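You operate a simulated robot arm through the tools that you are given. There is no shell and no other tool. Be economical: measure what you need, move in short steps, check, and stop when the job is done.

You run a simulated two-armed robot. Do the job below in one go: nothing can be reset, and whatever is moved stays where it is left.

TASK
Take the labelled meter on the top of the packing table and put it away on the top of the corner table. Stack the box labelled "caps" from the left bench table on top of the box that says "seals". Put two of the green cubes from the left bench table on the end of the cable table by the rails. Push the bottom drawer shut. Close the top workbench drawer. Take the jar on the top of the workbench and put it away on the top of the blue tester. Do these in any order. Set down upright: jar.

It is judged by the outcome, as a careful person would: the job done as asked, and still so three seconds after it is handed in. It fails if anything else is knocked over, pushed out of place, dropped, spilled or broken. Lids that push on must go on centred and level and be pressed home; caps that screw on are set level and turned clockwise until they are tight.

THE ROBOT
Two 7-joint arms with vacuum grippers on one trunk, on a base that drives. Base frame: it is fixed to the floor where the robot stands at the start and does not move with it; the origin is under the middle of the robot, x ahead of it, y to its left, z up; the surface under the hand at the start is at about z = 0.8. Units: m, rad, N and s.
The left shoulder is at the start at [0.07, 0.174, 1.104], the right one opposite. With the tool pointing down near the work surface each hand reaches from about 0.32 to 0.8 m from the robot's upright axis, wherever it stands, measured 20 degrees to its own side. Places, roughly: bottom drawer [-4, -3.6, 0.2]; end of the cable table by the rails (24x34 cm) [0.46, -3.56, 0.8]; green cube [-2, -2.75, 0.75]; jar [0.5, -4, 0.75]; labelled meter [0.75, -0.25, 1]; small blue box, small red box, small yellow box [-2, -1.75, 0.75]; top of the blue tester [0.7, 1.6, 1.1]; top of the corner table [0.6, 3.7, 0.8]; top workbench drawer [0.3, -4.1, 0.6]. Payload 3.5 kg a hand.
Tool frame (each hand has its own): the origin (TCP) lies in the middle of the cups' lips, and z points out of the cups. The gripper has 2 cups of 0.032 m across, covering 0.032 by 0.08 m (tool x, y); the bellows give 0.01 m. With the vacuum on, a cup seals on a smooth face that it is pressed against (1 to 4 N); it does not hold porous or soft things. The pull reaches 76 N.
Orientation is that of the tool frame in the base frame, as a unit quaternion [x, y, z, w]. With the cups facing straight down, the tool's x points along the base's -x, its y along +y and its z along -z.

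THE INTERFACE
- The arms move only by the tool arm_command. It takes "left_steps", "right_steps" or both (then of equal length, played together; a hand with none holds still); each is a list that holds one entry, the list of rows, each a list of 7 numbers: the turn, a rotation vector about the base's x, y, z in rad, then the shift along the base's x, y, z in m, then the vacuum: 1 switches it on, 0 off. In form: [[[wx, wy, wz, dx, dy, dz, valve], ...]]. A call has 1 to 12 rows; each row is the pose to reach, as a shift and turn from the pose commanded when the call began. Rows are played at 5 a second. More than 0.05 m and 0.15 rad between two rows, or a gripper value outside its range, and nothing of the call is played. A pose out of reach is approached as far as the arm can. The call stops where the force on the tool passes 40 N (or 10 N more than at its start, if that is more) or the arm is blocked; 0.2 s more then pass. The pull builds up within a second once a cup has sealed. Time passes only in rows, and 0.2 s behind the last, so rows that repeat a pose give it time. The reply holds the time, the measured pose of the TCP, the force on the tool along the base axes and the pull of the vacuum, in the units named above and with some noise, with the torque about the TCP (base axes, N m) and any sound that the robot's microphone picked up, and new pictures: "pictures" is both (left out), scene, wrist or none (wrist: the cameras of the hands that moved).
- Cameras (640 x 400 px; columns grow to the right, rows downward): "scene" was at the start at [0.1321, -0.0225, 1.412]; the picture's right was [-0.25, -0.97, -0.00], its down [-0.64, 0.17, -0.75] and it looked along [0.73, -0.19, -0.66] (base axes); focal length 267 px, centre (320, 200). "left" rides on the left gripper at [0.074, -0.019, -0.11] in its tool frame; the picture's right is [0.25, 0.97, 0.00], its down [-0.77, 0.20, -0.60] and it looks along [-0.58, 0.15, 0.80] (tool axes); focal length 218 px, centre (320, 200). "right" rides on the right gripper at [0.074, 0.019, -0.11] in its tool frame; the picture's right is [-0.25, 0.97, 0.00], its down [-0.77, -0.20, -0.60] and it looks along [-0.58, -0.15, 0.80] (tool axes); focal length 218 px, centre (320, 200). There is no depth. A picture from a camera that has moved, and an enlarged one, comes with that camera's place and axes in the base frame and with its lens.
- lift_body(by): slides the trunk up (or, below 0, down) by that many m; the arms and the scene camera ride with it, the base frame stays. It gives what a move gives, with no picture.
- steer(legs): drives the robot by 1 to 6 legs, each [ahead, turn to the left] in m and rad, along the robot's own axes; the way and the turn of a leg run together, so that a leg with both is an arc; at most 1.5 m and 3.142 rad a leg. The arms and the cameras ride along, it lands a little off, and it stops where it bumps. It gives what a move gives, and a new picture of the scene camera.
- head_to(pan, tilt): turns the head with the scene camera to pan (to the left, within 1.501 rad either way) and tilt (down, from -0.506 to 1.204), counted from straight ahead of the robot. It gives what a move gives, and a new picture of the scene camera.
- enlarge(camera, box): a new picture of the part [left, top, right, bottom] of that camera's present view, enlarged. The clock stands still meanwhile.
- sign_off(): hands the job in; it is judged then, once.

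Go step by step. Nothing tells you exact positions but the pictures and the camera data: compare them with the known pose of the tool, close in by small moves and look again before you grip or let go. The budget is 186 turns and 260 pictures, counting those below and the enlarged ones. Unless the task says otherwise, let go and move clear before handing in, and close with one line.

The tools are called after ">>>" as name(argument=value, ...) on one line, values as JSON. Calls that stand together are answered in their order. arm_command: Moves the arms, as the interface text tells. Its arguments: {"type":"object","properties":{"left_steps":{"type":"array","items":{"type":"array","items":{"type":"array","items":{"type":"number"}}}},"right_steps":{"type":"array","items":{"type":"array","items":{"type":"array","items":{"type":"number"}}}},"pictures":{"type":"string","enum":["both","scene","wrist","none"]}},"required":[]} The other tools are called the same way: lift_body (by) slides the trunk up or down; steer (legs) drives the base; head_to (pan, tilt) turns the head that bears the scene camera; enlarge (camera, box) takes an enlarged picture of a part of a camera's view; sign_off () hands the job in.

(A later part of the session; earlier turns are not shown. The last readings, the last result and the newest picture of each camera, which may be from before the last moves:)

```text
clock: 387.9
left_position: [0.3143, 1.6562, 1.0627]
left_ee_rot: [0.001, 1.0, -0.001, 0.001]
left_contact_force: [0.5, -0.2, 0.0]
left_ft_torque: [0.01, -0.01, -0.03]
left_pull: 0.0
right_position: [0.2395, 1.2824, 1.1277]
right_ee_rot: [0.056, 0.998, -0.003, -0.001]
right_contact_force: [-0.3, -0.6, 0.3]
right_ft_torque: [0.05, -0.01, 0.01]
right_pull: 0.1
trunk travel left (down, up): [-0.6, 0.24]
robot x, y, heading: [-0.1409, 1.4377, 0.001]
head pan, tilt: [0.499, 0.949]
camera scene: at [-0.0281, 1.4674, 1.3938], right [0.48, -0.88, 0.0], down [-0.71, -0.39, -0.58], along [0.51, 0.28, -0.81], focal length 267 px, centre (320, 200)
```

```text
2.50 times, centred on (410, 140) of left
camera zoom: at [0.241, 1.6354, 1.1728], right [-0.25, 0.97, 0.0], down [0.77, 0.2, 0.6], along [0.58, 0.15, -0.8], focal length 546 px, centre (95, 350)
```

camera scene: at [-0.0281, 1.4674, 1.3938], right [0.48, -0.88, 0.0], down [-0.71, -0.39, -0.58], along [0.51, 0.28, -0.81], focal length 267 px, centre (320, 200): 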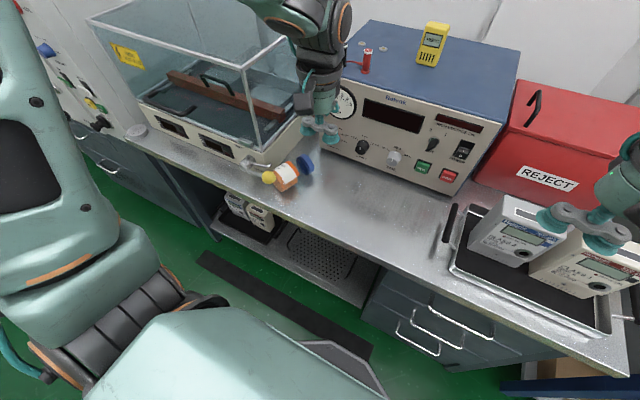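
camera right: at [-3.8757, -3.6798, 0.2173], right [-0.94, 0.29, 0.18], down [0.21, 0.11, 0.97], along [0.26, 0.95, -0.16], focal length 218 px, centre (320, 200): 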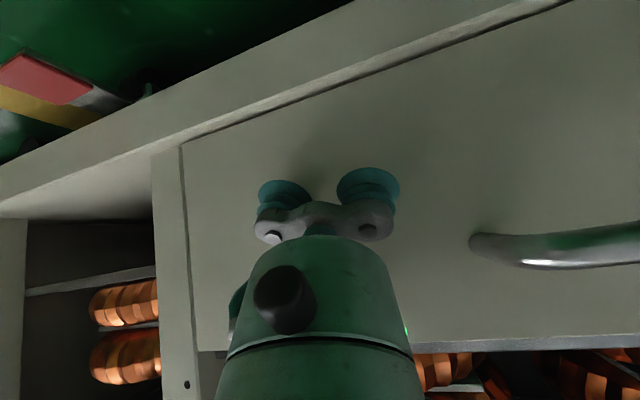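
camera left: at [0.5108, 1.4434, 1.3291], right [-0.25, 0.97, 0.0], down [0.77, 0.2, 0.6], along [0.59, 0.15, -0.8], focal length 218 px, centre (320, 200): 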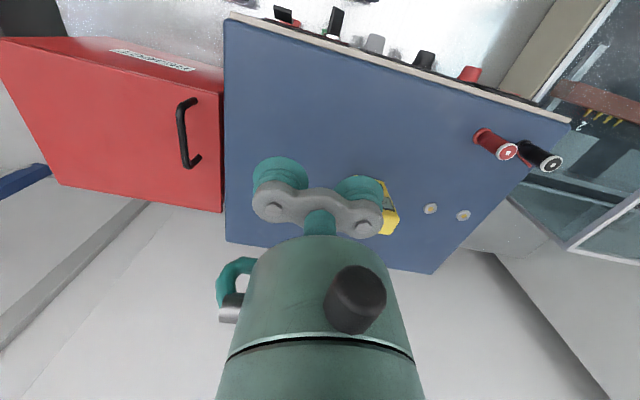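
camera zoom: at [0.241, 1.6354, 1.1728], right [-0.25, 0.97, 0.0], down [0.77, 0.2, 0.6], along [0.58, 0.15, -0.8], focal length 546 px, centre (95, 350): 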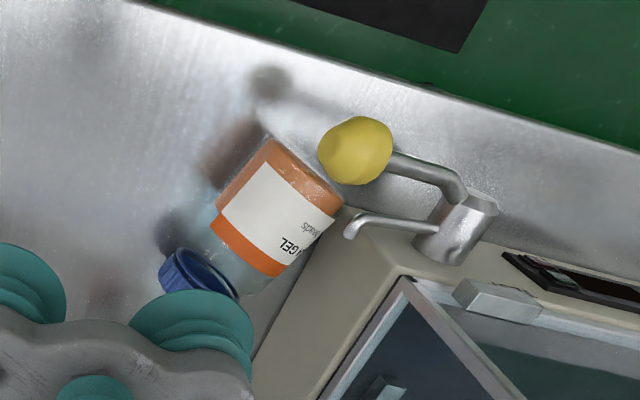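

The jar's body axis runs from about (0.314, 1.786) to the lid at (0.42, 1.752), lying along direction (0.94, -0.34). I'll approach its side tilted 23° away from the glass box, using one cup; first yaw and move to a stand-off.

>>> arm_command(left_steps=[[[0, 0, -0.12, 0.005, 0, -0.02, 0], [0, 0, -0.24, 0.012, 0, -0.04, 0], [0, 0, -0.347, 0.019, 0.004, -0.06, 0]]], pictures="none")

>>> arm_command(left_steps=[[[0.1, -0.036, 0, 0, 0.012, -0.02, 0], [0.2, -0.072, 0, 0, 0.024, -0.04, 0], [0.3, -0.108, 0, 0, 0.036, -0.06, 0], [0.376, -0.136, 0, 0, 0.048, -0.074, 0], [0.376, -0.136, 0, 0, 0.048, -0.074, 0]]])

>>> enlarge(camera="scene", box=[220, 110, 360, 220])

```text
clock: 388.7
left_position: [0.3342, 1.6591, 1.0025]
left_ee_rot: [0.175, 0.985, 0.0, 0.001]
left_contact_force: [0.3, 0.3, 0.0]
left_ft_torque: [0.02, 0.01, 0.0]
left_pull: 0.0
right_position: [0.2398, 1.2843, 1.127]
right_ee_rot: [0.056, 0.998, -0.003, 0.0]
right_contact_force: [0.0, 0.4, 0.5]
right_ft_torque: [0.01, 0.05, -0.01]
right_pull: 0.1
trunk travel left (down, up): [-0.6, 0.24]
robot x, y, heading: [-0.1383, 1.4336, -0.006]
head pan, tilt: [0.499, 0.949]
```

```text
clock: 389.9
left_position: [0.3312, 1.7082, 0.9283]
left_ee_rot: [0.17, 0.965, 0.195, 0.034]
left_contact_force: [-0.2, 0.0, -0.1]
left_ft_torque: [-0.01, 0.01, 0.02]
left_pull: 0.2
right_position: [0.2399, 1.286, 1.1284]
right_ee_rot: [0.054, 0.999, -0.004, 0.0]
right_contact_force: [0.1, -0.5, 0.0]
right_ft_torque: [0.03, -0.01, 0.0]
right_pull: 0.0
trunk travel left (down, up): [-0.6, 0.24]
robot x, y, heading: [-0.141, 1.4342, -0.002]
head pan, tilt: [0.499, 0.949]
camera scene: at [-0.0286, 1.4679, 1.3938], right [0.48, -0.88, 0.0], down [-0.71, -0.39, -0.58], along [0.51, 0.28, -0.81], focal length 267 px, centre (320, 200)
camera left: at [0.2436, 1.6748, 1.0231], right [0.07, 0.92, 0.38], down [0.71, -0.31, 0.64], along [0.7, 0.22, -0.67], focal length 218 px, centre (320, 200)
```

scene: 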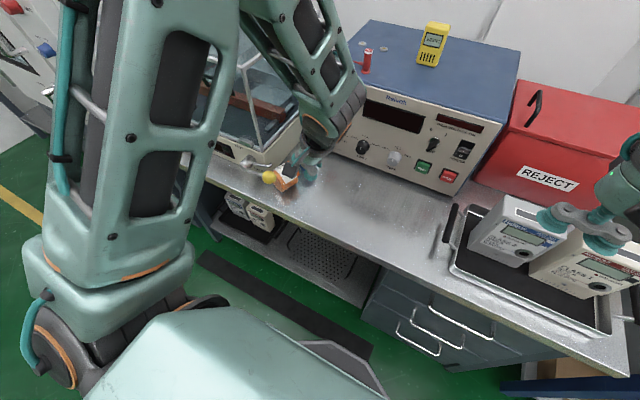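
left: 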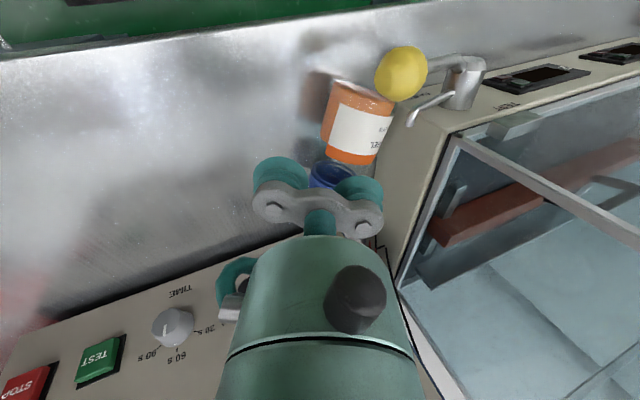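

```text
3.64 times, centred on (290, 165) of scene
camera zoom: at [-0.0286, 1.4679, 1.3938], right [0.48, -0.88, 0.0], down [-0.71, -0.39, -0.58], along [0.51, 0.28, -0.81], focal length 971 px, centre (429, 327)
```

zoom: 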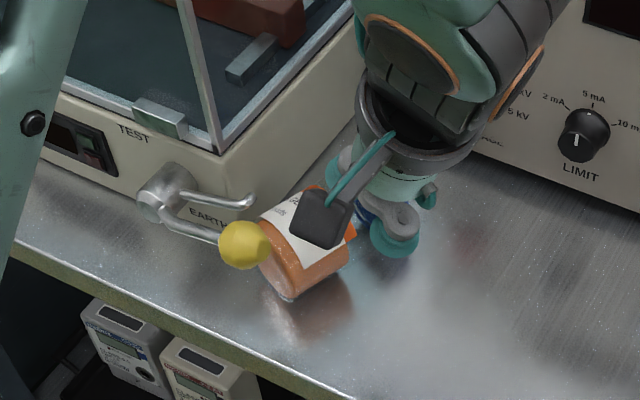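

>>> enlarge(camera="left", box=[240, 40, 440, 250])

```text
1.90 times, centred on (340, 145) of left
camera zoom: at [0.2436, 1.6748, 1.0231], right [0.07, 0.92, 0.38], down [0.71, -0.31, 0.64], along [0.7, 0.22, -0.67], focal length 416 px, centre (282, 305)
```

zoom: 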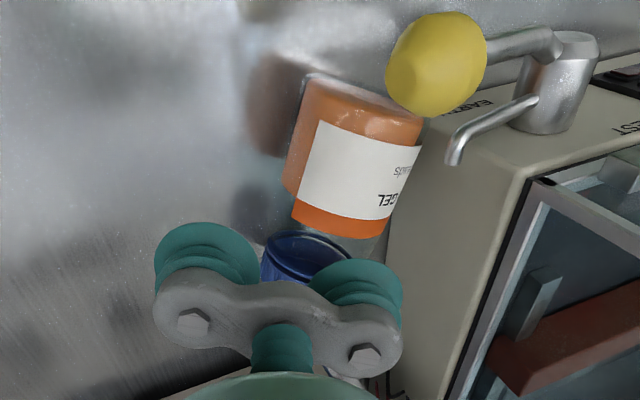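

The approach line meets the body near its upper band, so I shift about 12 mm toward the jar's base and then advance along the tilted tool axis with vacuum on.

>>> arm_command(left_steps=[[[0, 0, 0, -0.011, 0.004, 0, 1], [0, 0, 0, -0.0057, 0.0187, -0.037, 1], [0, 0, 0, -0.0031, 0.026, -0.0553, 1], [0, 0, 0, -0.0017, 0.0296, -0.0645, 1]]], pictures="wrist")

>>> enlarge(camera="scene", box=[240, 130, 340, 220])

```text
clock: 390.9
left_position: [0.3317, 1.7363, 0.8629]
left_ee_rot: [0.17, 0.965, 0.196, 0.035]
left_contact_force: [0.4, 0.1, 0.1]
left_ft_torque: [-0.01, -0.03, 0.0]
left_pull: 0.0
right_position: [0.2394, 1.2839, 1.1278]
right_ee_rot: [0.057, 0.998, -0.003, 0.0]
right_contact_force: [-0.2, 0.6, 0.0]
right_ft_torque: [-0.02, -0.04, -0.04]
right_pull: 0.0
trunk travel left (down, up): [-0.6, 0.24]
robot x, y, heading: [-0.1426, 1.4339, 0.003]
head pan, tilt: [0.499, 0.949]
camera left: at [0.2419, 1.7038, 0.9581], right [0.07, 0.92, 0.38], down [0.71, -0.31, 0.63], along [0.7, 0.22, -0.68], focal length 218 px, centre (320, 200)
```

left: 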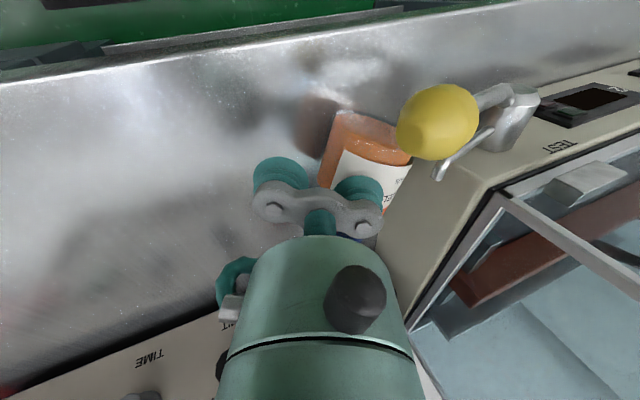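

```text
4.44 times, centred on (290, 175) of scene
camera zoom: at [-0.0282, 1.4675, 1.3938], right [0.48, -0.88, 0.0], down [-0.71, -0.39, -0.58], along [0.51, 0.28, -0.81], focal length 1187 px, centre (453, 311)
```

zoom: 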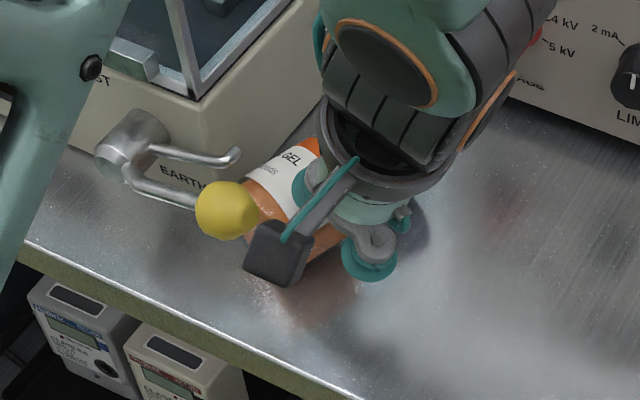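

>>> arm_command(left_steps=[[[0, 0, 0, 0.0007, 0.0018, -0.0046, 1], [0, 0, 0, 0.0012, 0.0033, -0.0083, 1], [0, 0, 0, 0.0016, 0.0044, -0.011, 1], [0, 0, 0, 0.002, 0.0055, -0.0138, 1], [0, 0, 0, 0.002, 0.0055, -0.0138, 1]]], pictures="wrist")

```text
clock: 392.1
left_position: [0.3333, 1.7426, 0.8494]
left_ee_rot: [0.17, 0.965, 0.196, 0.035]
left_contact_force: [0.0, -0.2, 0.5]
left_ft_torque: [0.01, -0.01, 0.02]
left_pull: 0.1
right_position: [0.2404, 1.2844, 1.1276]
right_ee_rot: [0.056, 0.998, -0.003, -0.001]
right_contact_force: [0.1, -0.3, 0.6]
right_ft_torque: [0.03, 0.0, 0.0]
right_pull: 0.1
trunk travel left (down, up): [-0.6, 0.24]
robot x, y, heading: [-0.1412, 1.4335, -0.0]
head pan, tilt: [0.499, 0.949]
camera left: at [0.2442, 1.7096, 0.9438], right [0.07, 0.92, 0.38], down [0.71, -0.31, 0.63], along [0.7, 0.22, -0.68], focal length 218 px, centre (320, 200)
```

left: 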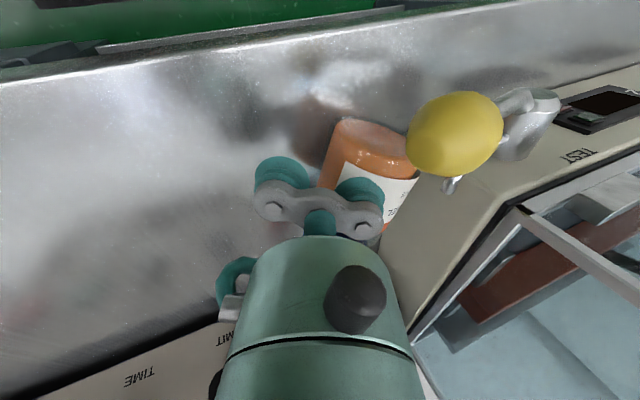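

>>> arm_command(left_steps=[[[0, 0, 0, 0.0005, 0.0015, -0.0037, 1], [0, 0, 0, 0.001, 0.003, -0.0074, 1], [0, 0, 0, 0.0014, 0.004, -0.01, 1], [0, 0, 0, 0.0018, 0.005, -0.0125, 1], [0, 0, 0, 0.0018, 0.005, -0.0125, 1]]], pictures="wrist")

>>> enlarge(camera="left", box=[240, 80, 440, 250])

```text
clock: 393.3
left_position: [0.3338, 1.7451, 0.8402]
left_ee_rot: [0.17, 0.965, 0.197, 0.036]
left_contact_force: [-1.2, -5.5, 15.8]
left_ft_torque: [1.19, -0.53, 0.0]
left_pull: 37.7
right_position: [0.2387, 1.2823, 1.1275]
right_ee_rot: [0.056, 0.998, -0.003, 0.001]
right_contact_force: [-0.1, -0.9, 0.8]
right_ft_torque: [-0.02, -0.02, 0.01]
right_pull: 0.0
trunk travel left (down, up): [-0.6, 0.24]
robot x, y, heading: [-0.1414, 1.4317, 0.0]
head pan, tilt: [0.499, 0.949]
camera left: at [0.2453, 1.7125, 0.9338], right [0.07, 0.92, 0.38], down [0.71, -0.31, 0.64], along [0.7, 0.23, -0.67], focal length 218 px, centre (320, 200)
```

left: 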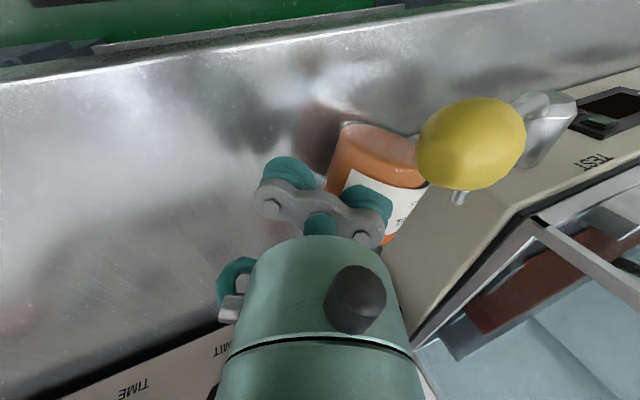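

```text
2.35 times, centred on (340, 165) of left
camera zoom: at [0.2453, 1.7125, 0.9338], right [0.07, 0.92, 0.38], down [0.71, -0.31, 0.64], along [0.7, 0.23, -0.67], focal length 514 px, centre (273, 282)
```

zoom: 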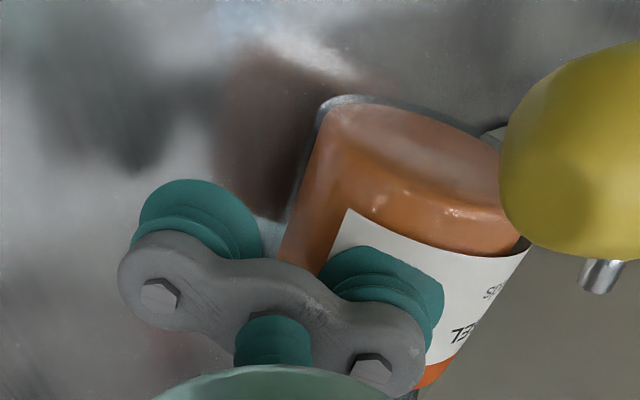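

Sealed on the side wall with 38 N. I ease the jar away from the knob and box, then lift slowly.

>>> arm_command(left_steps=[[[0, 0, 0, 0.002, -0.003, 0.004, 1], [0, 0, 0, 0.007, -0.01, 0.008, 1], [0, 0, 0, 0.013, -0.018, 0.015, 1], [0, 0, 0, 0.016, -0.027, 0.03, 1], [0, 0, 0, 0.016, -0.035, 0.05, 1], [0, 0, 0, 0.016, -0.045, 0.075, 1], [0, 0, 0, 0.01, -0.055, 0.1, 1], [0, 0, 0, 0.0, -0.065, 0.125, 1], [0, 0, 0, -0.01, -0.075, 0.15, 1], [0, 0, 0, -0.01, -0.075, 0.15, 1]]])

```text
clock: 395.5
left_position: [0.3262, 1.6738, 0.9888]
left_ee_rot: [0.171, 0.965, 0.195, 0.034]
left_contact_force: [-0.3, -1.1, 0.2]
left_ft_torque: [0.03, 0.02, 0.02]
left_pull: 0.1
right_position: [0.2405, 1.2847, 1.1274]
right_ee_rot: [0.056, 0.998, -0.003, 0.0]
right_contact_force: [-0.7, 0.5, 0.0]
right_ft_torque: [0.03, 0.02, -0.01]
right_pull: 0.1
trunk travel left (down, up): [-0.6, 0.24]
robot x, y, heading: [-0.1443, 1.4328, -0.001]
head pan, tilt: [0.499, 0.949]
camera scene: at [-0.0272, 1.4677, 1.3937], right [0.48, -0.88, 0.0], down [-0.71, -0.39, -0.58], along [0.51, 0.28, -0.81], focal length 267 px, centre (320, 200)
camera left: at [0.237, 1.6404, 1.0828], right [0.07, 0.92, 0.38], down [0.71, -0.31, 0.63], along [0.7, 0.22, -0.68], focal length 218 px, centre (320, 200)
```

scene: 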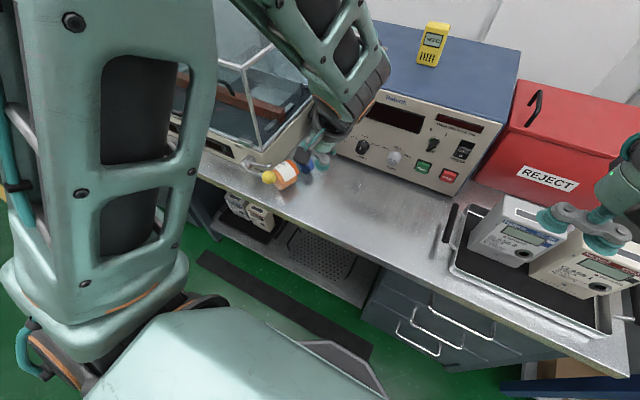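
left: 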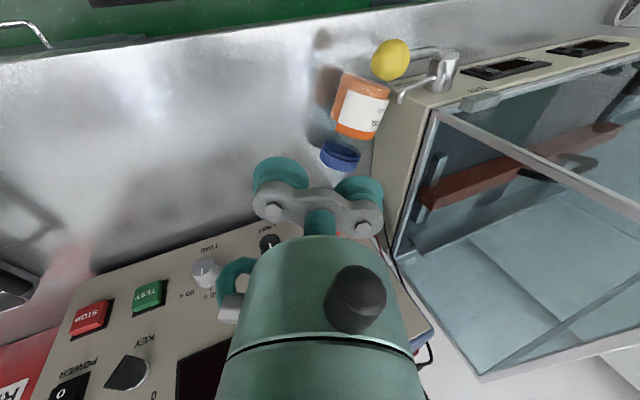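

The cup let go during the sideways move; the jar lies about where it was. I re-measure it before trying again with a gentler straight pull.

>>> enlarge(camera="scene", box=[240, 130, 340, 220])

>>> enlarge(camera="left", box=[280, 20, 440, 190])

```text
4.44 times, centred on (290, 175) of scene
camera zoom: at [-0.0272, 1.4677, 1.3937], right [0.48, -0.88, 0.0], down [-0.71, -0.39, -0.58], along [0.51, 0.28, -0.81], focal length 1187 px, centre (453, 311)
```

zoom: 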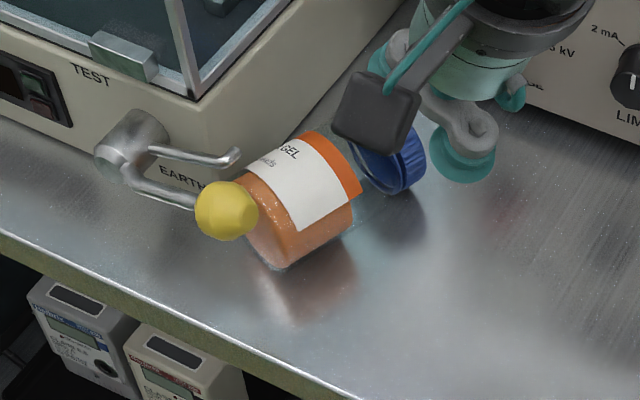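

```text
2.35 times, centred on (360, 105) of left
camera zoom: at [0.237, 1.6404, 1.0828], right [0.07, 0.92, 0.38], down [0.71, -0.31, 0.63], along [0.7, 0.22, -0.68], focal length 514 px, centre (226, 424)
```

zoom: 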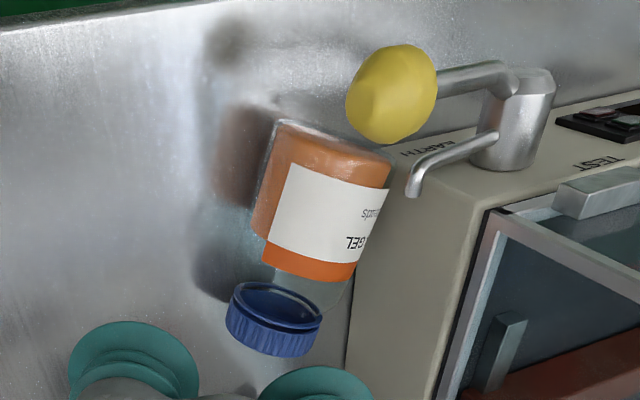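

The ball knob (0.29, 1.787, 0.89) sits right at the jar's base end and likely scraped the jar off. I re-grip, then lift just a few millimetres and slide the jar slowly along its axis away from the knob before lifting.

>>> arm_command(left_steps=[[[0, 0, 0, -0.0038, 0.02, -0.03, 1], [0, 0, 0, -0.0038, 0.0389, -0.0651, 1], [0, 0, 0, 0.0015, 0.0535, -0.1018, 1], [0, 0, 0, 0.0055, 0.0645, -0.129, 1], [0, 0, 0, 0.0068, 0.0682, -0.1388, 1], [0, 0, 0, 0.0074, 0.0697, -0.1434, 1], [0, 0, 0, 0.0079, 0.0713, -0.147, 1], [0, 0, 0, 0.0084, 0.0726, -0.1505, 1], [0, 0, 0, 0.0084, 0.0726, -0.1505, 1], [0, 0, 0, 0.0084, 0.0726, -0.1505, 1], [0, 0, 0, 0.0084, 0.0726, -0.1505, 1]]], pictures="wrist")

```text
clock: 397.9
left_position: [0.3315, 1.7454, 0.8386]
left_ee_rot: [0.17, 0.965, 0.195, 0.035]
left_contact_force: [-0.3, -0.9, 0.5]
left_ft_torque: [0.08, 0.02, -0.02]
left_pull: 0.2
right_position: [0.2407, 1.2829, 1.1267]
right_ee_rot: [0.056, 0.998, -0.003, 0.0]
right_contact_force: [0.2, -0.4, 0.4]
right_ft_torque: [0.04, 0.01, 0.04]
right_pull: 0.1
trunk travel left (down, up): [-0.6, 0.24]
robot x, y, heading: [-0.1382, 1.433, 0.002]
head pan, tilt: [0.499, 0.949]
camera left: at [0.2441, 1.7117, 0.932], right [0.07, 0.92, 0.38], down [0.71, -0.31, 0.63], along [0.7, 0.22, -0.68], focal length 218 px, centre (320, 200)
```

left: 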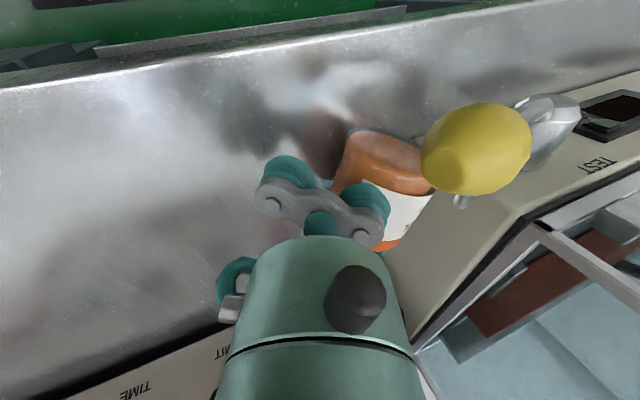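

>>> arm_command(left_steps=[[[0, 0, 0, 0.0004, 0.004, -0.001, 1], [0, 0, 0, 0.001, 0.0055, -0.0047, 1], [0, 0, 0, 0.0014, 0.0066, -0.0074, 1], [0, 0, 0, 0.0018, 0.0077, -0.01, 1], [0, 0, 0, 0.0018, 0.0077, -0.01, 1], [0, 0, 0, 0.0018, 0.0077, -0.01, 1]]], pictures="wrist")

```text
clock: 399.3
left_position: [0.3345, 1.7503, 0.8298]
left_ee_rot: [0.169, 0.965, 0.197, 0.035]
left_contact_force: [0.3, -7.5, 28.1]
left_ft_torque: [0.97, -0.18, -0.12]
left_pull: 0.1
right_position: [0.238, 1.281, 1.1289]
right_ee_rot: [0.055, 0.998, -0.003, 0.002]
right_contact_force: [0.3, -1.0, -0.2]
right_ft_torque: [0.0, -0.04, 0.0]
right_pull: 0.1
trunk travel left (down, up): [-0.6, 0.24]
robot x, y, heading: [-0.1424, 1.4368, 0.004]
head pan, tilt: [0.499, 0.949]
camera left: at [0.2447, 1.7173, 0.9233], right [0.07, 0.92, 0.38], down [0.71, -0.31, 0.64], along [0.71, 0.23, -0.67], focal length 218 px, centre (320, 200)
```

left: 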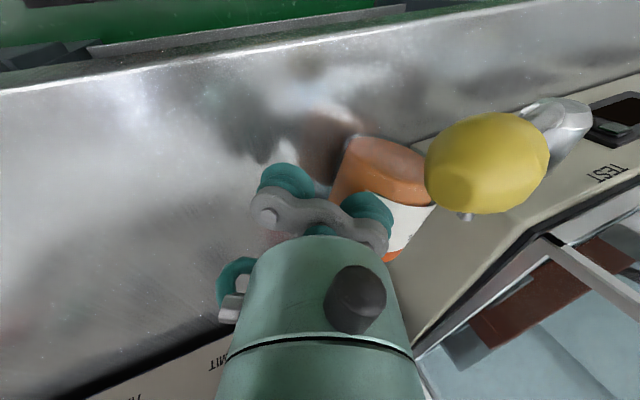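

Contact without a seal: the cup is off the crown of the jar. I back off, shift about 8 mm toward the box, and try again.

>>> arm_command(left_steps=[[[0, 0, 0, -0.0026, -0.0073, 0.0184, 1], [0, 0, 0, -0.0001, -0.0004, 0.0215, 1], [0, 0, 0, 0.0012, 0.0033, 0.0123, 1], [0, 0, 0, 0.0017, 0.0047, 0.0086, 1], [0, 0, 0, 0.0022, 0.0062, 0.005, 1], [0, 0, 0, 0.0027, 0.0077, 0.0013, 1], [0, 0, 0, 0.0027, 0.0077, 0.0013, 1], [0, 0, 0, 0.0027, 0.0077, 0.0013, 1]]], pictures="wrist")

```text
clock: 401.1
left_position: [0.3361, 1.7568, 0.8311]
left_ee_rot: [0.17, 0.965, 0.198, 0.036]
left_contact_force: [0.8, -11.6, 34.1]
left_ft_torque: [1.98, -0.5, -0.09]
left_pull: 38.4
right_position: [0.2382, 1.2792, 1.1276]
right_ee_rot: [0.056, 0.998, -0.002, 0.002]
right_contact_force: [0.0, 1.1, 0.2]
right_ft_torque: [0.03, -0.03, 0.0]
right_pull: 0.1
trunk travel left (down, up): [-0.6, 0.24]
robot x, y, heading: [-0.1395, 1.4331, -0.001]
head pan, tilt: [0.499, 0.949]
camera left: at [0.2469, 1.7241, 0.9249], right [0.07, 0.92, 0.38], down [0.7, -0.31, 0.64], along [0.71, 0.23, -0.67], focal length 218 px, centre (320, 200)
```

left: 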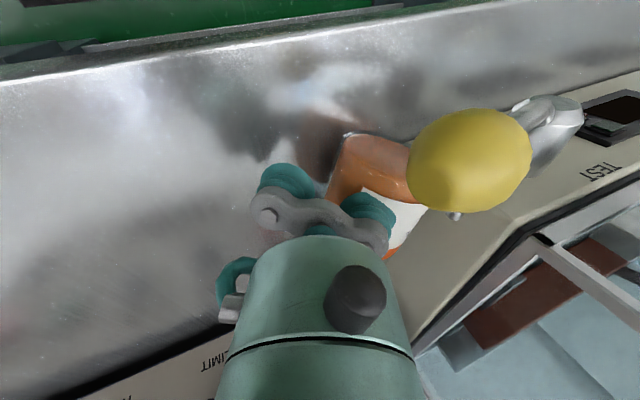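

Sealed again. I relax the press slowly along the tool axis, then slide along the jar's axis away from the knob in tiny steps.

>>> arm_command(left_steps=[[[0, 0, 0, -0.0004, -0.0011, 0.0028, 1], [0, 0, 0, -0.0008, -0.0022, 0.0055, 1], [0, 0, 0, -0.0012, -0.0033, 0.0083, 1], [0, 0, 0, -0.0015, -0.004, 0.0101, 1], [0, 0, 0, -0.0015, -0.004, 0.0101, 1], [0, 0, 0, 0.002, -0.0053, 0.0105, 1], [0, 0, 0, 0.006, -0.0067, 0.0108, 1], [0, 0, 0, 0.01, -0.0081, 0.0112, 1], [0, 0, 0, 0.014, -0.0095, 0.0115, 1]]], pictures="wrist")

```text
clock: 403.1
left_position: [0.351, 1.7513, 0.8408]
left_ee_rot: [0.17, 0.965, 0.195, 0.035]
left_contact_force: [-0.9, -1.0, 0.6]
left_ft_torque: [0.0, -0.01, 0.02]
left_pull: 0.0
right_position: [0.2405, 1.2845, 1.1283]
right_ee_rot: [0.056, 0.998, -0.003, 0.0]
right_contact_force: [-0.2, 0.5, -0.1]
right_ft_torque: [-0.02, 0.0, 0.0]
right_pull: 0.0
trunk travel left (down, up): [-0.6, 0.24]
robot x, y, heading: [-0.1437, 1.4339, 0.005]
head pan, tilt: [0.499, 0.949]
camera left: at [0.2634, 1.718, 0.9342], right [0.07, 0.92, 0.38], down [0.71, -0.31, 0.63], along [0.7, 0.22, -0.68], focal length 218 px, centre (320, 200)
```

left: 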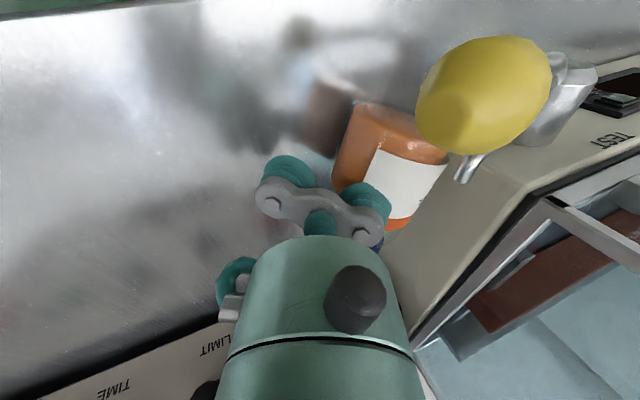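

The seal broke once the press relaxed or slid. I'll re-seal and test a purely straight, slow release to see when it lets go.

>>> arm_command(left_steps=[[[0, 0, 0, -0.003, -0.008, 0.0184, 1], [0, 0, 0, -0.0165, -0.0015, 0.0184, 1], [0, 0, 0, -0.0155, 0.0035, 0.007, 1], [0, 0, 0, -0.0145, 0.0065, -0.0006, 1], [0, 0, 0, -0.0139, 0.0082, -0.005, 1], [0, 0, 0, -0.0134, 0.0096, -0.0085, 1], [0, 0, 0, -0.0134, 0.0096, -0.0085, 1], [0, 0, 0, -0.0134, 0.0096, -0.0085, 1]]], pictures="none")

```text
clock: 405.0
left_position: [0.3387, 1.7594, 0.835]
left_ee_rot: [0.17, 0.964, 0.198, 0.039]
left_contact_force: [-1.8, -8.1, 25.5]
left_ft_torque: [1.25, -0.29, -0.02]
left_pull: 37.4
right_position: [0.2367, 1.2826, 1.1284]
right_ee_rot: [0.056, 0.998, -0.003, 0.001]
right_contact_force: [0.2, 0.5, 0.4]
right_ft_torque: [-0.02, -0.03, -0.01]
right_pull: 0.0
trunk travel left (down, up): [-0.6, 0.24]
robot x, y, heading: [-0.1435, 1.4325, 0.004]
head pan, tilt: [0.499, 0.949]
stopped in row 8 (left hand): the force on the tool passed its limit at 40 N (the readings are from after the stop); the commanded pose is now the measured one
```

>>> arm_command(left_steps=[[[0, 0, 0, -0.0003, -0.0007, 0.0018, 1], [0, 0, 0, -0.0005, -0.0015, 0.0037, 1], [0, 0, 0, -0.0005, -0.0015, 0.0037, 1], [0, 0, 0, -0.0005, -0.0015, 0.0037, 1]]], pictures="none")

```text
clock: 406.0
left_position: [0.3374, 1.7596, 0.835]
left_ee_rot: [0.171, 0.965, 0.196, 0.035]
left_contact_force: [0.6, -1.8, 5.7]
left_ft_torque: [0.8, -0.37, -0.08]
left_pull: 37.8
right_position: [0.2389, 1.2829, 1.1268]
right_ee_rot: [0.056, 0.998, -0.004, 0.0]
right_contact_force: [0.3, 0.1, 0.3]
right_ft_torque: [0.0, 0.01, -0.02]
right_pull: 0.0
trunk travel left (down, up): [-0.6, 0.24]
robot x, y, heading: [-0.142, 1.4343, 0.001]
head pan, tilt: [0.499, 0.949]
```

Still sealed with only 6 N left. I continue in the same straight line.

>>> arm_command(left_steps=[[[0, 0, 0, -0.0002, -0.0005, 0.0014, 1], [0, 0, 0, -0.0004, -0.001, 0.0028, 1], [0, 0, 0, -0.0006, -0.0015, 0.0041, 1], [0, 0, 0, -0.0006, -0.0015, 0.0041, 1], [0, 0, 0, -0.0006, -0.0015, 0.0041, 1]]], pictures="none")

```text
clock: 407.2
left_position: [0.3374, 1.7576, 0.8396]
left_ee_rot: [0.17, 0.965, 0.196, 0.036]
left_contact_force: [-0.4, 0.2, -2.1]
left_ft_torque: [0.63, -0.2, 0.01]
left_pull: 37.5
right_position: [0.2401, 1.2832, 1.1276]
right_ee_rot: [0.056, 0.998, -0.004, -0.001]
right_contact_force: [0.3, 0.2, 0.5]
right_ft_torque: [0.0, 0.0, -0.02]
right_pull: 0.1
trunk travel left (down, up): [-0.6, 0.24]
robot x, y, heading: [-0.1462, 1.4328, 0.003]
head pan, tilt: [0.499, 0.949]
```

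The jar is now hanging (−2 N) with the seal intact. I keep lifting slowly, leaning slightly away from knob and box.

>>> arm_command(left_steps=[[[0, 0, 0, 0.0001, -0.0009, 0.002, 1], [0, 0, 0, 0.0002, -0.0018, 0.005, 1], [0, 0, 0, 0.0004, -0.003, 0.008, 1], [0, 0, 0, 0.0006, -0.0044, 0.012, 1], [0, 0, 0, 0.0008, -0.006, 0.016, 1], [0, 0, 0, 0.001, -0.0075, 0.02, 1], [0, 0, 0, 0.0013, -0.009, 0.025, 1], [0, 0, 0, 0.0015, -0.011, 0.03, 1], [0, 0, 0, 0.0015, -0.013, 0.035, 1], [0, 0, 0, 0.0015, -0.015, 0.04, 1], [0, 0, 0, 0.0015, -0.015, 0.04, 1]]], pictures="scene")

>>> enlarge(camera="scene", box=[240, 120, 340, 210])

```text
clock: 409.6
left_position: [0.3366, 1.742, 0.8787]
left_ee_rot: [0.17, 0.965, 0.196, 0.036]
left_contact_force: [0.6, -0.3, -2.1]
left_ft_torque: [0.66, -0.17, -0.01]
left_pull: 37.5
right_position: [0.2406, 1.2847, 1.1274]
right_ee_rot: [0.056, 0.998, -0.003, 0.0]
right_contact_force: [0.3, 0.8, 0.5]
right_ft_torque: [0.0, 0.02, 0.01]
right_pull: 0.1
trunk travel left (down, up): [-0.6, 0.24]
robot x, y, heading: [-0.1424, 1.4333, 0.001]
head pan, tilt: [0.499, 0.949]
camera scene: at [-0.0277, 1.4672, 1.3938], right [0.48, -0.88, 0.0], down [-0.71, -0.39, -0.58], along [0.51, 0.28, -0.81], focal length 267 px, centre (320, 200)
```

scene: 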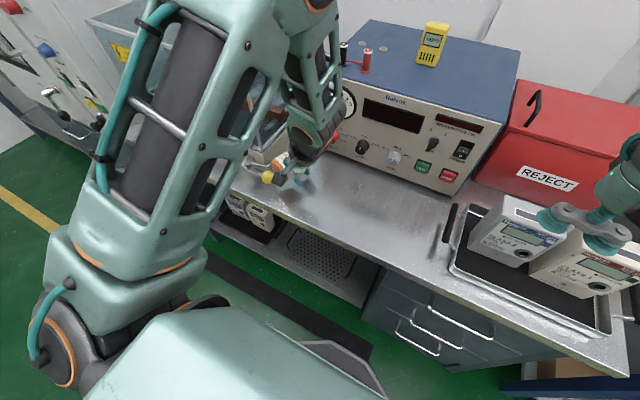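

```text
4.44 times, centred on (290, 165) of scene
camera zoom: at [-0.0277, 1.4672, 1.3938], right [0.48, -0.88, 0.0], down [-0.71, -0.39, -0.58], along [0.51, 0.28, -0.81], focal length 1187 px, centre (453, 356)
```

zoom: 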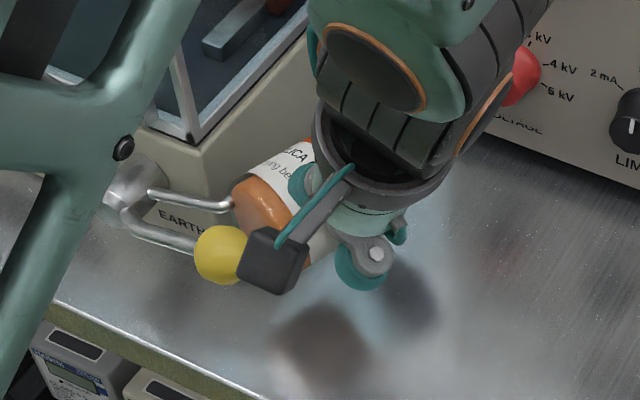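

Lifted clear of the bench. I continue slowly up and slightly away from the knob.

>>> arm_command(left_steps=[[[0, 0, 0, 0.001, -0.001, 0.003, 1], [0, 0, 0, 0.003, -0.003, 0.008, 1], [0, 0, 0, 0.005, -0.005, 0.014, 1], [0, 0, 0, 0.007, -0.007, 0.021, 1], [0, 0, 0, 0.009, -0.01, 0.029, 1], [0, 0, 0, 0.011, -0.013, 0.038, 1], [0, 0, 0, 0.012, -0.016, 0.048, 1], [0, 0, 0, 0.012, -0.02, 0.058, 1], [0, 0, 0, 0.012, -0.025, 0.068, 1], [0, 0, 0, 0.012, -0.029, 0.076, 1], [0, 0, 0, 0.012, -0.032, 0.082, 1], [0, 0, 0, 0.012, -0.032, 0.082, 1]]], pictures="scene")

```text
clock: 412.2
left_position: [0.3508, 1.7103, 0.9606]
left_ee_rot: [0.17, 0.965, 0.195, 0.036]
left_contact_force: [0.7, -0.8, -2.8]
left_ft_torque: [0.66, -0.16, 0.01]
left_pull: 37.8
right_position: [0.2397, 1.284, 1.1271]
right_ee_rot: [0.056, 0.998, -0.003, 0.0]
right_contact_force: [-0.4, -0.2, -0.3]
right_ft_torque: [-0.01, -0.01, 0.0]
right_pull: 0.0
trunk travel left (down, up): [-0.6, 0.24]
robot x, y, heading: [-0.1435, 1.4327, 0.002]
head pan, tilt: [0.499, 0.949]
camera scene: at [-0.0277, 1.4672, 1.3938], right [0.48, -0.88, 0.0], down [-0.71, -0.39, -0.58], along [0.51, 0.28, -0.81], focal length 267 px, centre (320, 200)
```

scene: 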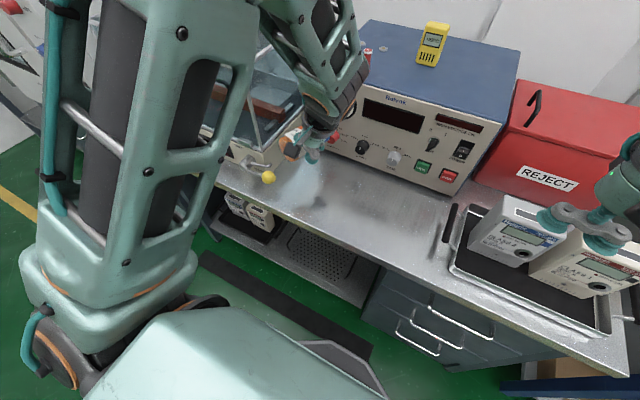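

The jar is safely up. I raise the trunk to bring it above tester height, then check the grip.

>>> lift_body(by=0.1)

>>> lift_body(by=0.14)

>>> arm_command(left_steps=[[[0, 0, 0, 0.004, -0.002, 0, 1], [0, 0, 0, 0.012, -0.007, 0, 1], [0, 0, 0, 0.024, -0.013, 0, 1], [0, 0, 0, 0.036, -0.02, 0, 1], [0, 0, 0, 0.048, -0.027, 0, 1], [0, 0, 0, 0.06, -0.034, 0, 1], [0, 0, 0, 0.072, -0.04, 0, 1], [0, 0, 0, 0.084, -0.045, 0, 1], [0, 0, 0, 0.094, -0.048, 0, 1], [0, 0, 0, 0.1, -0.05, 0, 1], [0, 0, 0, 0.1, -0.05, 0, 1]]], pictures="scene")

```text
clock: 413.6
left_position: [0.351, 1.7104, 1.0616]
left_ee_rot: [0.17, 0.965, 0.196, 0.036]
left_contact_force: [-0.1, -0.2, -2.9]
left_ft_torque: [0.65, -0.22, 0.02]
left_pull: 37.7
right_position: [0.2406, 1.2834, 1.2275]
right_ee_rot: [0.055, 0.998, -0.002, 0.0]
right_contact_force: [-0.3, 0.3, -0.2]
right_ft_torque: [-0.01, 0.01, 0.0]
right_pull: 0.1
trunk travel left (down, up): [-0.7, 0.14]
robot x, y, heading: [-0.1418, 1.4365, -0.001]
head pan, tilt: [0.499, 0.949]
```

```text
clock: 415.2
left_position: [0.3507, 1.7111, 1.2033]
left_ee_rot: [0.17, 0.965, 0.195, 0.035]
left_contact_force: [0.7, 1.2, -3.0]
left_ft_torque: [0.61, -0.17, -0.03]
left_pull: 38.0
right_position: [0.2402, 1.2834, 1.3674]
right_ee_rot: [0.056, 0.998, -0.003, -0.001]
right_contact_force: [0.1, -0.1, 0.3]
right_ft_torque: [-0.02, -0.02, 0.03]
right_pull: 0.0
trunk travel left (down, up): [-0.84, 0.0]
robot x, y, heading: [-0.145, 1.4337, 0.006]
head pan, tilt: [0.499, 0.949]
```

```text
clock: 417.6
left_position: [0.4515, 1.6606, 1.2011]
left_ee_rot: [0.169, 0.965, 0.196, 0.036]
left_contact_force: [0.0, 0.2, -2.5]
left_ft_torque: [0.64, -0.21, 0.0]
left_pull: 38.0
right_position: [0.2396, 1.2829, 1.3672]
right_ee_rot: [0.056, 0.998, -0.004, 0.0]
right_contact_force: [-0.8, -0.4, -0.3]
right_ft_torque: [-0.03, -0.02, 0.0]
right_pull: 0.1
trunk travel left (down, up): [-0.84, 0.0]
robot x, y, heading: [-0.1435, 1.434, -0.0]
head pan, tilt: [0.499, 0.949]
camera scene: at [-0.0278, 1.467, 1.6338], right [0.48, -0.88, 0.0], down [-0.71, -0.39, -0.58], along [0.51, 0.28, -0.81], focal length 267 px, centre (320, 200)
```

scene: 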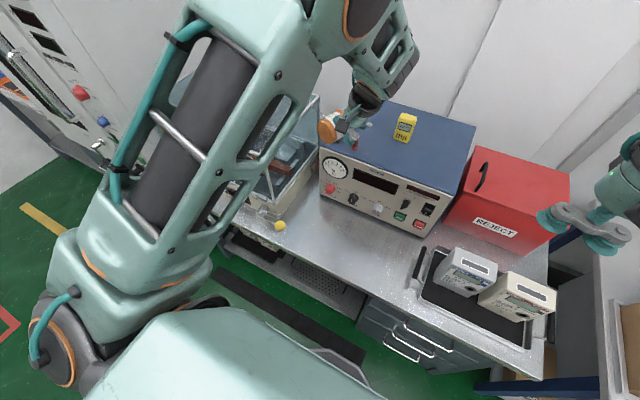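

Grip holds. I start turning the jar upright, slowly, in two halves.

>>> arm_command(left_steps=[[[-0.02, -0.055, 0, 0.003, 0, 0, 1], [-0.044, -0.122, 0, 0.006, 0, 0, 1], [-0.068, -0.188, 0, 0.01, 0, 0, 1], [-0.092, -0.254, 0, 0.014, 0, 0, 1], [-0.116, -0.32, 0, 0.018, 0, 0, 1], [-0.14, -0.387, 0, 0.022, 0, 0, 1], [-0.164, -0.453, 0, 0.026, 0, 0, 1], [-0.188, -0.52, 0, 0.03, 0, 0, 1], [-0.212, -0.586, 0, 0.034, 0, 0, 1], [-0.236, -0.652, 0, 0.038, 0, 0, 1], [-0.26, -0.719, 0, 0.042, 0, 0, 1], [-0.26, -0.719, 0, 0.042, 0, 0, 1]]], pictures="none")

```text
clock: 420.2
left_position: [0.493, 1.6606, 1.2023]
left_ee_rot: [0.085, 0.908, 0.119, 0.392]
left_contact_force: [0.0, 0.0, -2.7]
left_ft_torque: [0.46, -0.11, 0.54]
left_pull: 37.8
right_position: [0.2402, 1.2837, 1.3671]
right_ee_rot: [0.055, 0.998, -0.003, 0.0]
right_contact_force: [1.0, -0.7, -0.1]
right_ft_torque: [0.02, 0.05, 0.0]
right_pull: 0.1
trunk travel left (down, up): [-0.84, 0.0]
robot x, y, heading: [-0.1456, 1.4307, -0.002]
head pan, tilt: [0.499, 0.949]
```

Halfway and still held. I finish the turn.

>>> arm_command(left_steps=[[[-0.02, -0.055, 0, 0, 0, 0, 1], [-0.044, -0.122, 0, 0, 0, 0, 1], [-0.068, -0.188, 0, 0, 0, 0, 1], [-0.092, -0.254, 0, 0, 0, 0, 1], [-0.116, -0.32, 0, 0, 0, 0, 1], [-0.14, -0.387, 0, 0, 0, 0, 1], [-0.164, -0.453, 0, 0, 0, 0, 1], [-0.188, -0.52, 0, 0, 0, 0, 1], [-0.212, -0.586, 0, 0, 0, 0, 1], [-0.236, -0.652, 0, 0, 0, 0, 1], [-0.26, -0.719, 0, 0, 0, 0, 1], [-0.274, -0.758, 0, 0, 0, 0, 1]]], pictures="wrist")

>>> head_to(pan=0.2, tilt=0.65)

>>> enlarge(camera="scene", box=[210, 140, 390, 290])

```text
clock: 422.8
left_position: [0.4935, 1.6604, 1.1999]
left_ee_rot: [-0.019, 0.707, 0.019, 0.707]
left_contact_force: [-0.1, -0.5, -3.7]
left_ft_torque: [-0.05, 0.05, 0.76]
left_pull: 37.6
right_position: [0.2397, 1.2836, 1.3669]
right_ee_rot: [0.055, 0.998, -0.004, 0.0]
right_contact_force: [0.4, 0.0, -0.8]
right_ft_torque: [-0.01, 0.01, -0.02]
right_pull: 0.1
trunk travel left (down, up): [-0.84, 0.0]
robot x, y, heading: [-0.1446, 1.4325, 0.001]
head pan, tilt: [0.499, 0.949]
camera left: at [0.3856, 1.6351, 1.1274], right [-0.05, 0.97, -0.25], down [-0.62, 0.17, 0.77], along [0.79, 0.19, 0.59], focal length 218 px, centre (320, 200)
```

left: 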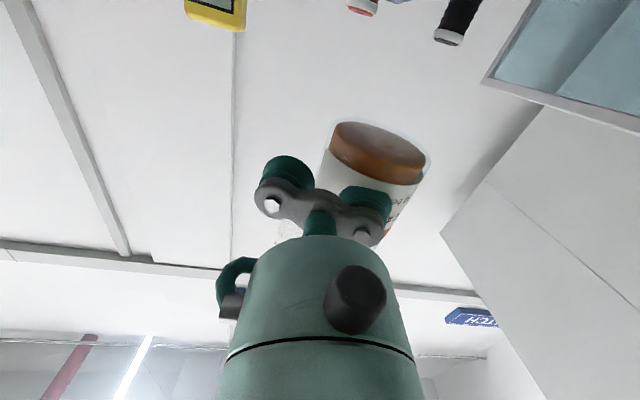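

```text
clock: 423.6
left_position: [0.4938, 1.6616, 1.2012]
left_ee_rot: [-0.018, 0.706, 0.02, 0.708]
left_contact_force: [0.3, 0.3, -2.5]
left_ft_torque: [-0.07, 0.05, 0.77]
left_pull: 37.7
right_position: [0.2393, 1.2835, 1.3678]
right_ee_rot: [0.056, 0.998, -0.003, -0.001]
right_contact_force: [-0.9, -0.5, -0.1]
right_ft_torque: [0.0, 0.0, -0.01]
right_pull: 0.0
trunk travel left (down, up): [-0.84, 0.0]
robot x, y, heading: [-0.1399, 1.4353, 0.002]
head pan, tilt: [0.201, 0.649]
camera scene: at [-0.0067, 1.4493, 1.6578], right [0.2, -0.98, 0.0], down [-0.59, -0.12, -0.8], along [0.78, 0.16, -0.61], focal length 267 px, centre (320, 200)
```

scene: 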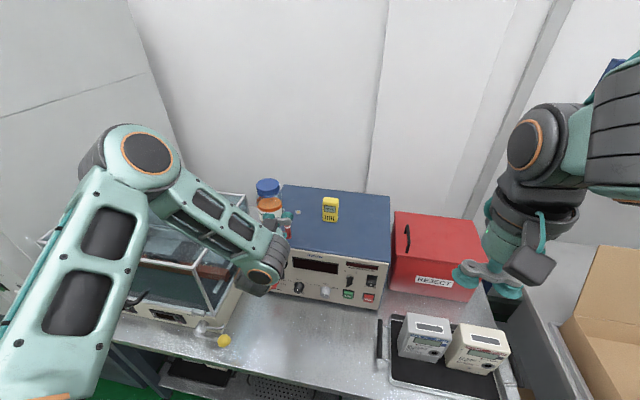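

```text
2.67 times, centred on (300, 215) of scene
camera zoom: at [-0.0067, 1.4493, 1.6578], right [0.2, -0.98, 0.0], down [-0.59, -0.12, -0.8], along [0.78, 0.16, -0.61], focal length 712 px, centre (373, 160)
```

zoom: 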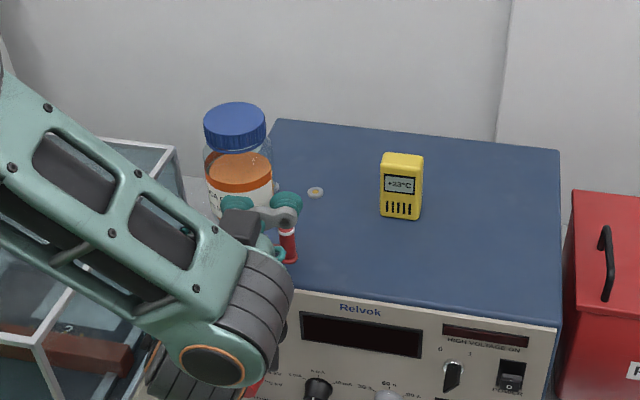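

The jar is upright in the grip. I'll place it at about (0.59, 1.52), in front of the logger and away from the terminal posts; I move sideways slowly at height first.

>>> arm_command(left_steps=[[[0, 0, 0, 0, -0.006, 0, 1], [0, 0, 0, 0.003, -0.02, 0, 1], [0, 0, 0, 0.006, -0.034, 0, 1], [0, 0, 0, 0.01, -0.049, 0, 1], [0, 0, 0, 0.015, -0.064, 0, 1], [0, 0, 0, 0.02, -0.079, 0, 1], [0, 0, 0, 0.025, -0.094, 0, 1], [0, 0, 0, 0.03, -0.109, 0, 1], [0, 0, 0, 0.036, -0.124, 0, 1], [0, 0, 0, 0.042, -0.139, 0, 1], [0, 0, 0, 0.047, -0.152, 0, 1], [0, 0, 0, 0.05, -0.16, 0, 1]]], pictures="scene")

>>> enlarge(camera="scene", box=[210, 140, 390, 290])

```text
clock: 426.2
left_position: [0.5431, 1.501, 1.2001]
left_ee_rot: [-0.019, 0.706, 0.02, 0.707]
left_contact_force: [-0.3, -1.1, -3.8]
left_ft_torque: [-0.08, 0.07, 0.78]
left_pull: 37.4
right_position: [0.2412, 1.2837, 1.368]
right_ee_rot: [0.056, 0.998, -0.002, 0.0]
right_contact_force: [-1.0, 0.2, 0.1]
right_ft_torque: [0.02, 0.02, 0.01]
right_pull: 0.0
trunk travel left (down, up): [-0.84, 0.0]
robot x, y, heading: [-0.1437, 1.4326, -0.001]
head pan, tilt: [0.201, 0.649]
camera scene: at [-0.0063, 1.4492, 1.6579], right [0.2, -0.98, 0.0], down [-0.59, -0.12, -0.8], along [0.78, 0.16, -0.6], focal length 267 px, centre (320, 200)
```

scene: 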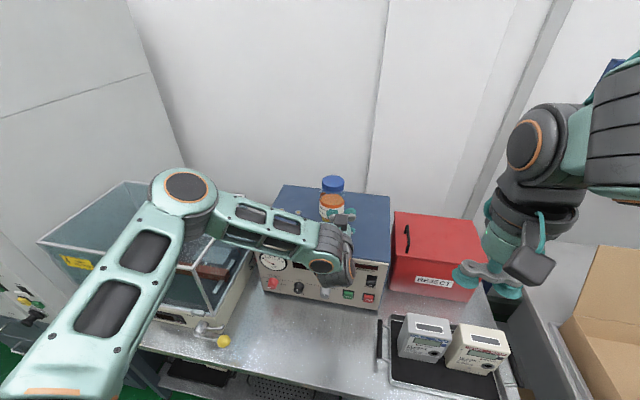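

```text
2.67 times, centred on (300, 215) of scene
camera zoom: at [-0.0063, 1.4492, 1.6579], right [0.2, -0.98, 0.0], down [-0.59, -0.12, -0.8], along [0.78, 0.16, -0.6], focal length 712 px, centre (373, 160)
```

zoom: 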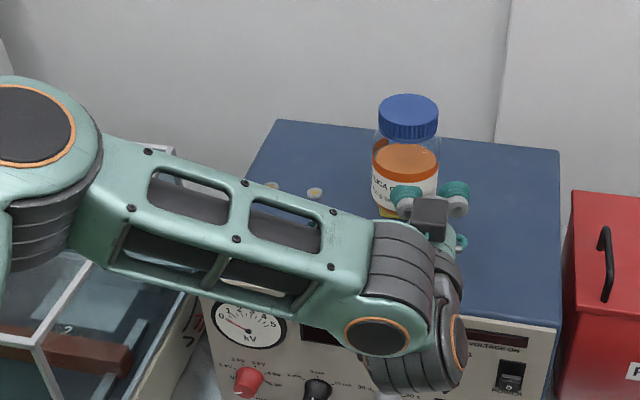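

Jar upright above the tester, wrist clear of the front panel. I move 16 mm further in and descend slowly.

>>> arm_command(left_steps=[[[0, 0, 0, 0.006, 0, 0, 1], [0, 0, 0, 0.014, 0, -0.004, 1], [0, 0, 0, 0.017, 0, -0.012, 1], [0, 0, 0, 0.017, 0, -0.021, 1], [0, 0, 0, 0.017, 0, -0.03, 1], [0, 0, 0, 0.017, 0, -0.039, 1], [0, 0, 0, 0.017, 0, -0.048, 1], [0, 0, 0, 0.017, 0, -0.057, 1], [0, 0, 0, 0.017, 0, -0.066, 1], [0, 0, 0, 0.017, 0, -0.074, 1], [0, 0, 0, 0.017, 0, -0.08, 1], [0, 0, 0, 0.017, 0, -0.08, 1]]], pictures="scene")

>>> enlarge(camera="scene", box=[250, 140, 430, 290])

```text
clock: 428.8
left_position: [0.5599, 1.5005, 1.1213]
left_ee_rot: [-0.019, 0.706, 0.02, 0.708]
left_contact_force: [-0.2, -0.4, -2.5]
left_ft_torque: [-0.06, 0.11, 0.75]
left_pull: 37.6
right_position: [0.2397, 1.284, 1.3682]
right_ee_rot: [0.056, 0.998, -0.004, 0.0]
right_contact_force: [0.9, -0.8, 0.6]
right_ft_torque: [0.02, 0.01, -0.02]
right_pull: 0.0
trunk travel left (down, up): [-0.84, 0.0]
robot x, y, heading: [-0.1438, 1.4328, -0.001]
head pan, tilt: [0.201, 0.649]
camera scene: at [-0.0064, 1.4497, 1.6579], right [0.2, -0.98, 0.0], down [-0.59, -0.12, -0.8], along [0.78, 0.16, -0.6], focal length 267 px, centre (320, 200)
```

scene: 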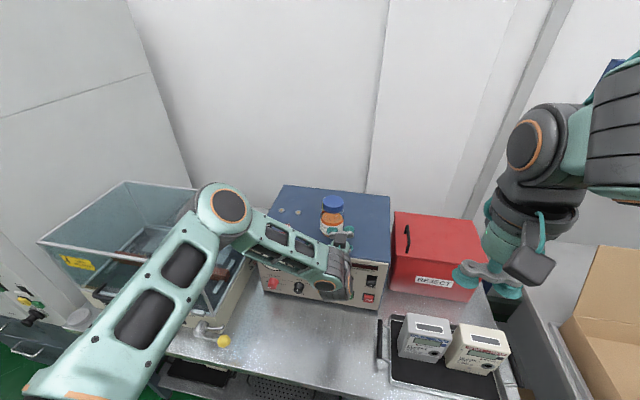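

```text
2.67 times, centred on (340, 215) of scene
camera zoom: at [-0.0064, 1.4497, 1.6579], right [0.2, -0.98, 0.0], down [-0.59, -0.12, -0.8], along [0.78, 0.16, -0.6], focal length 712 px, centre (267, 160)
```

zoom: 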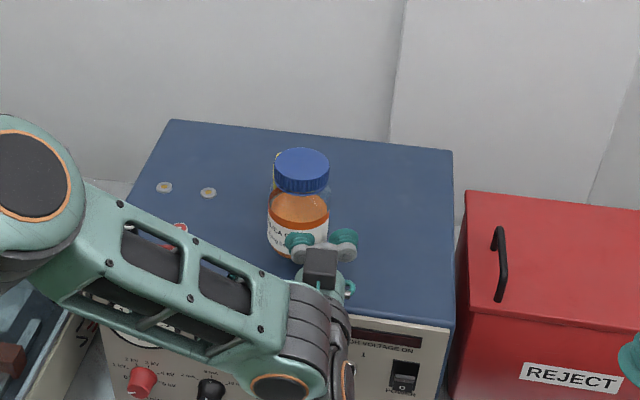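

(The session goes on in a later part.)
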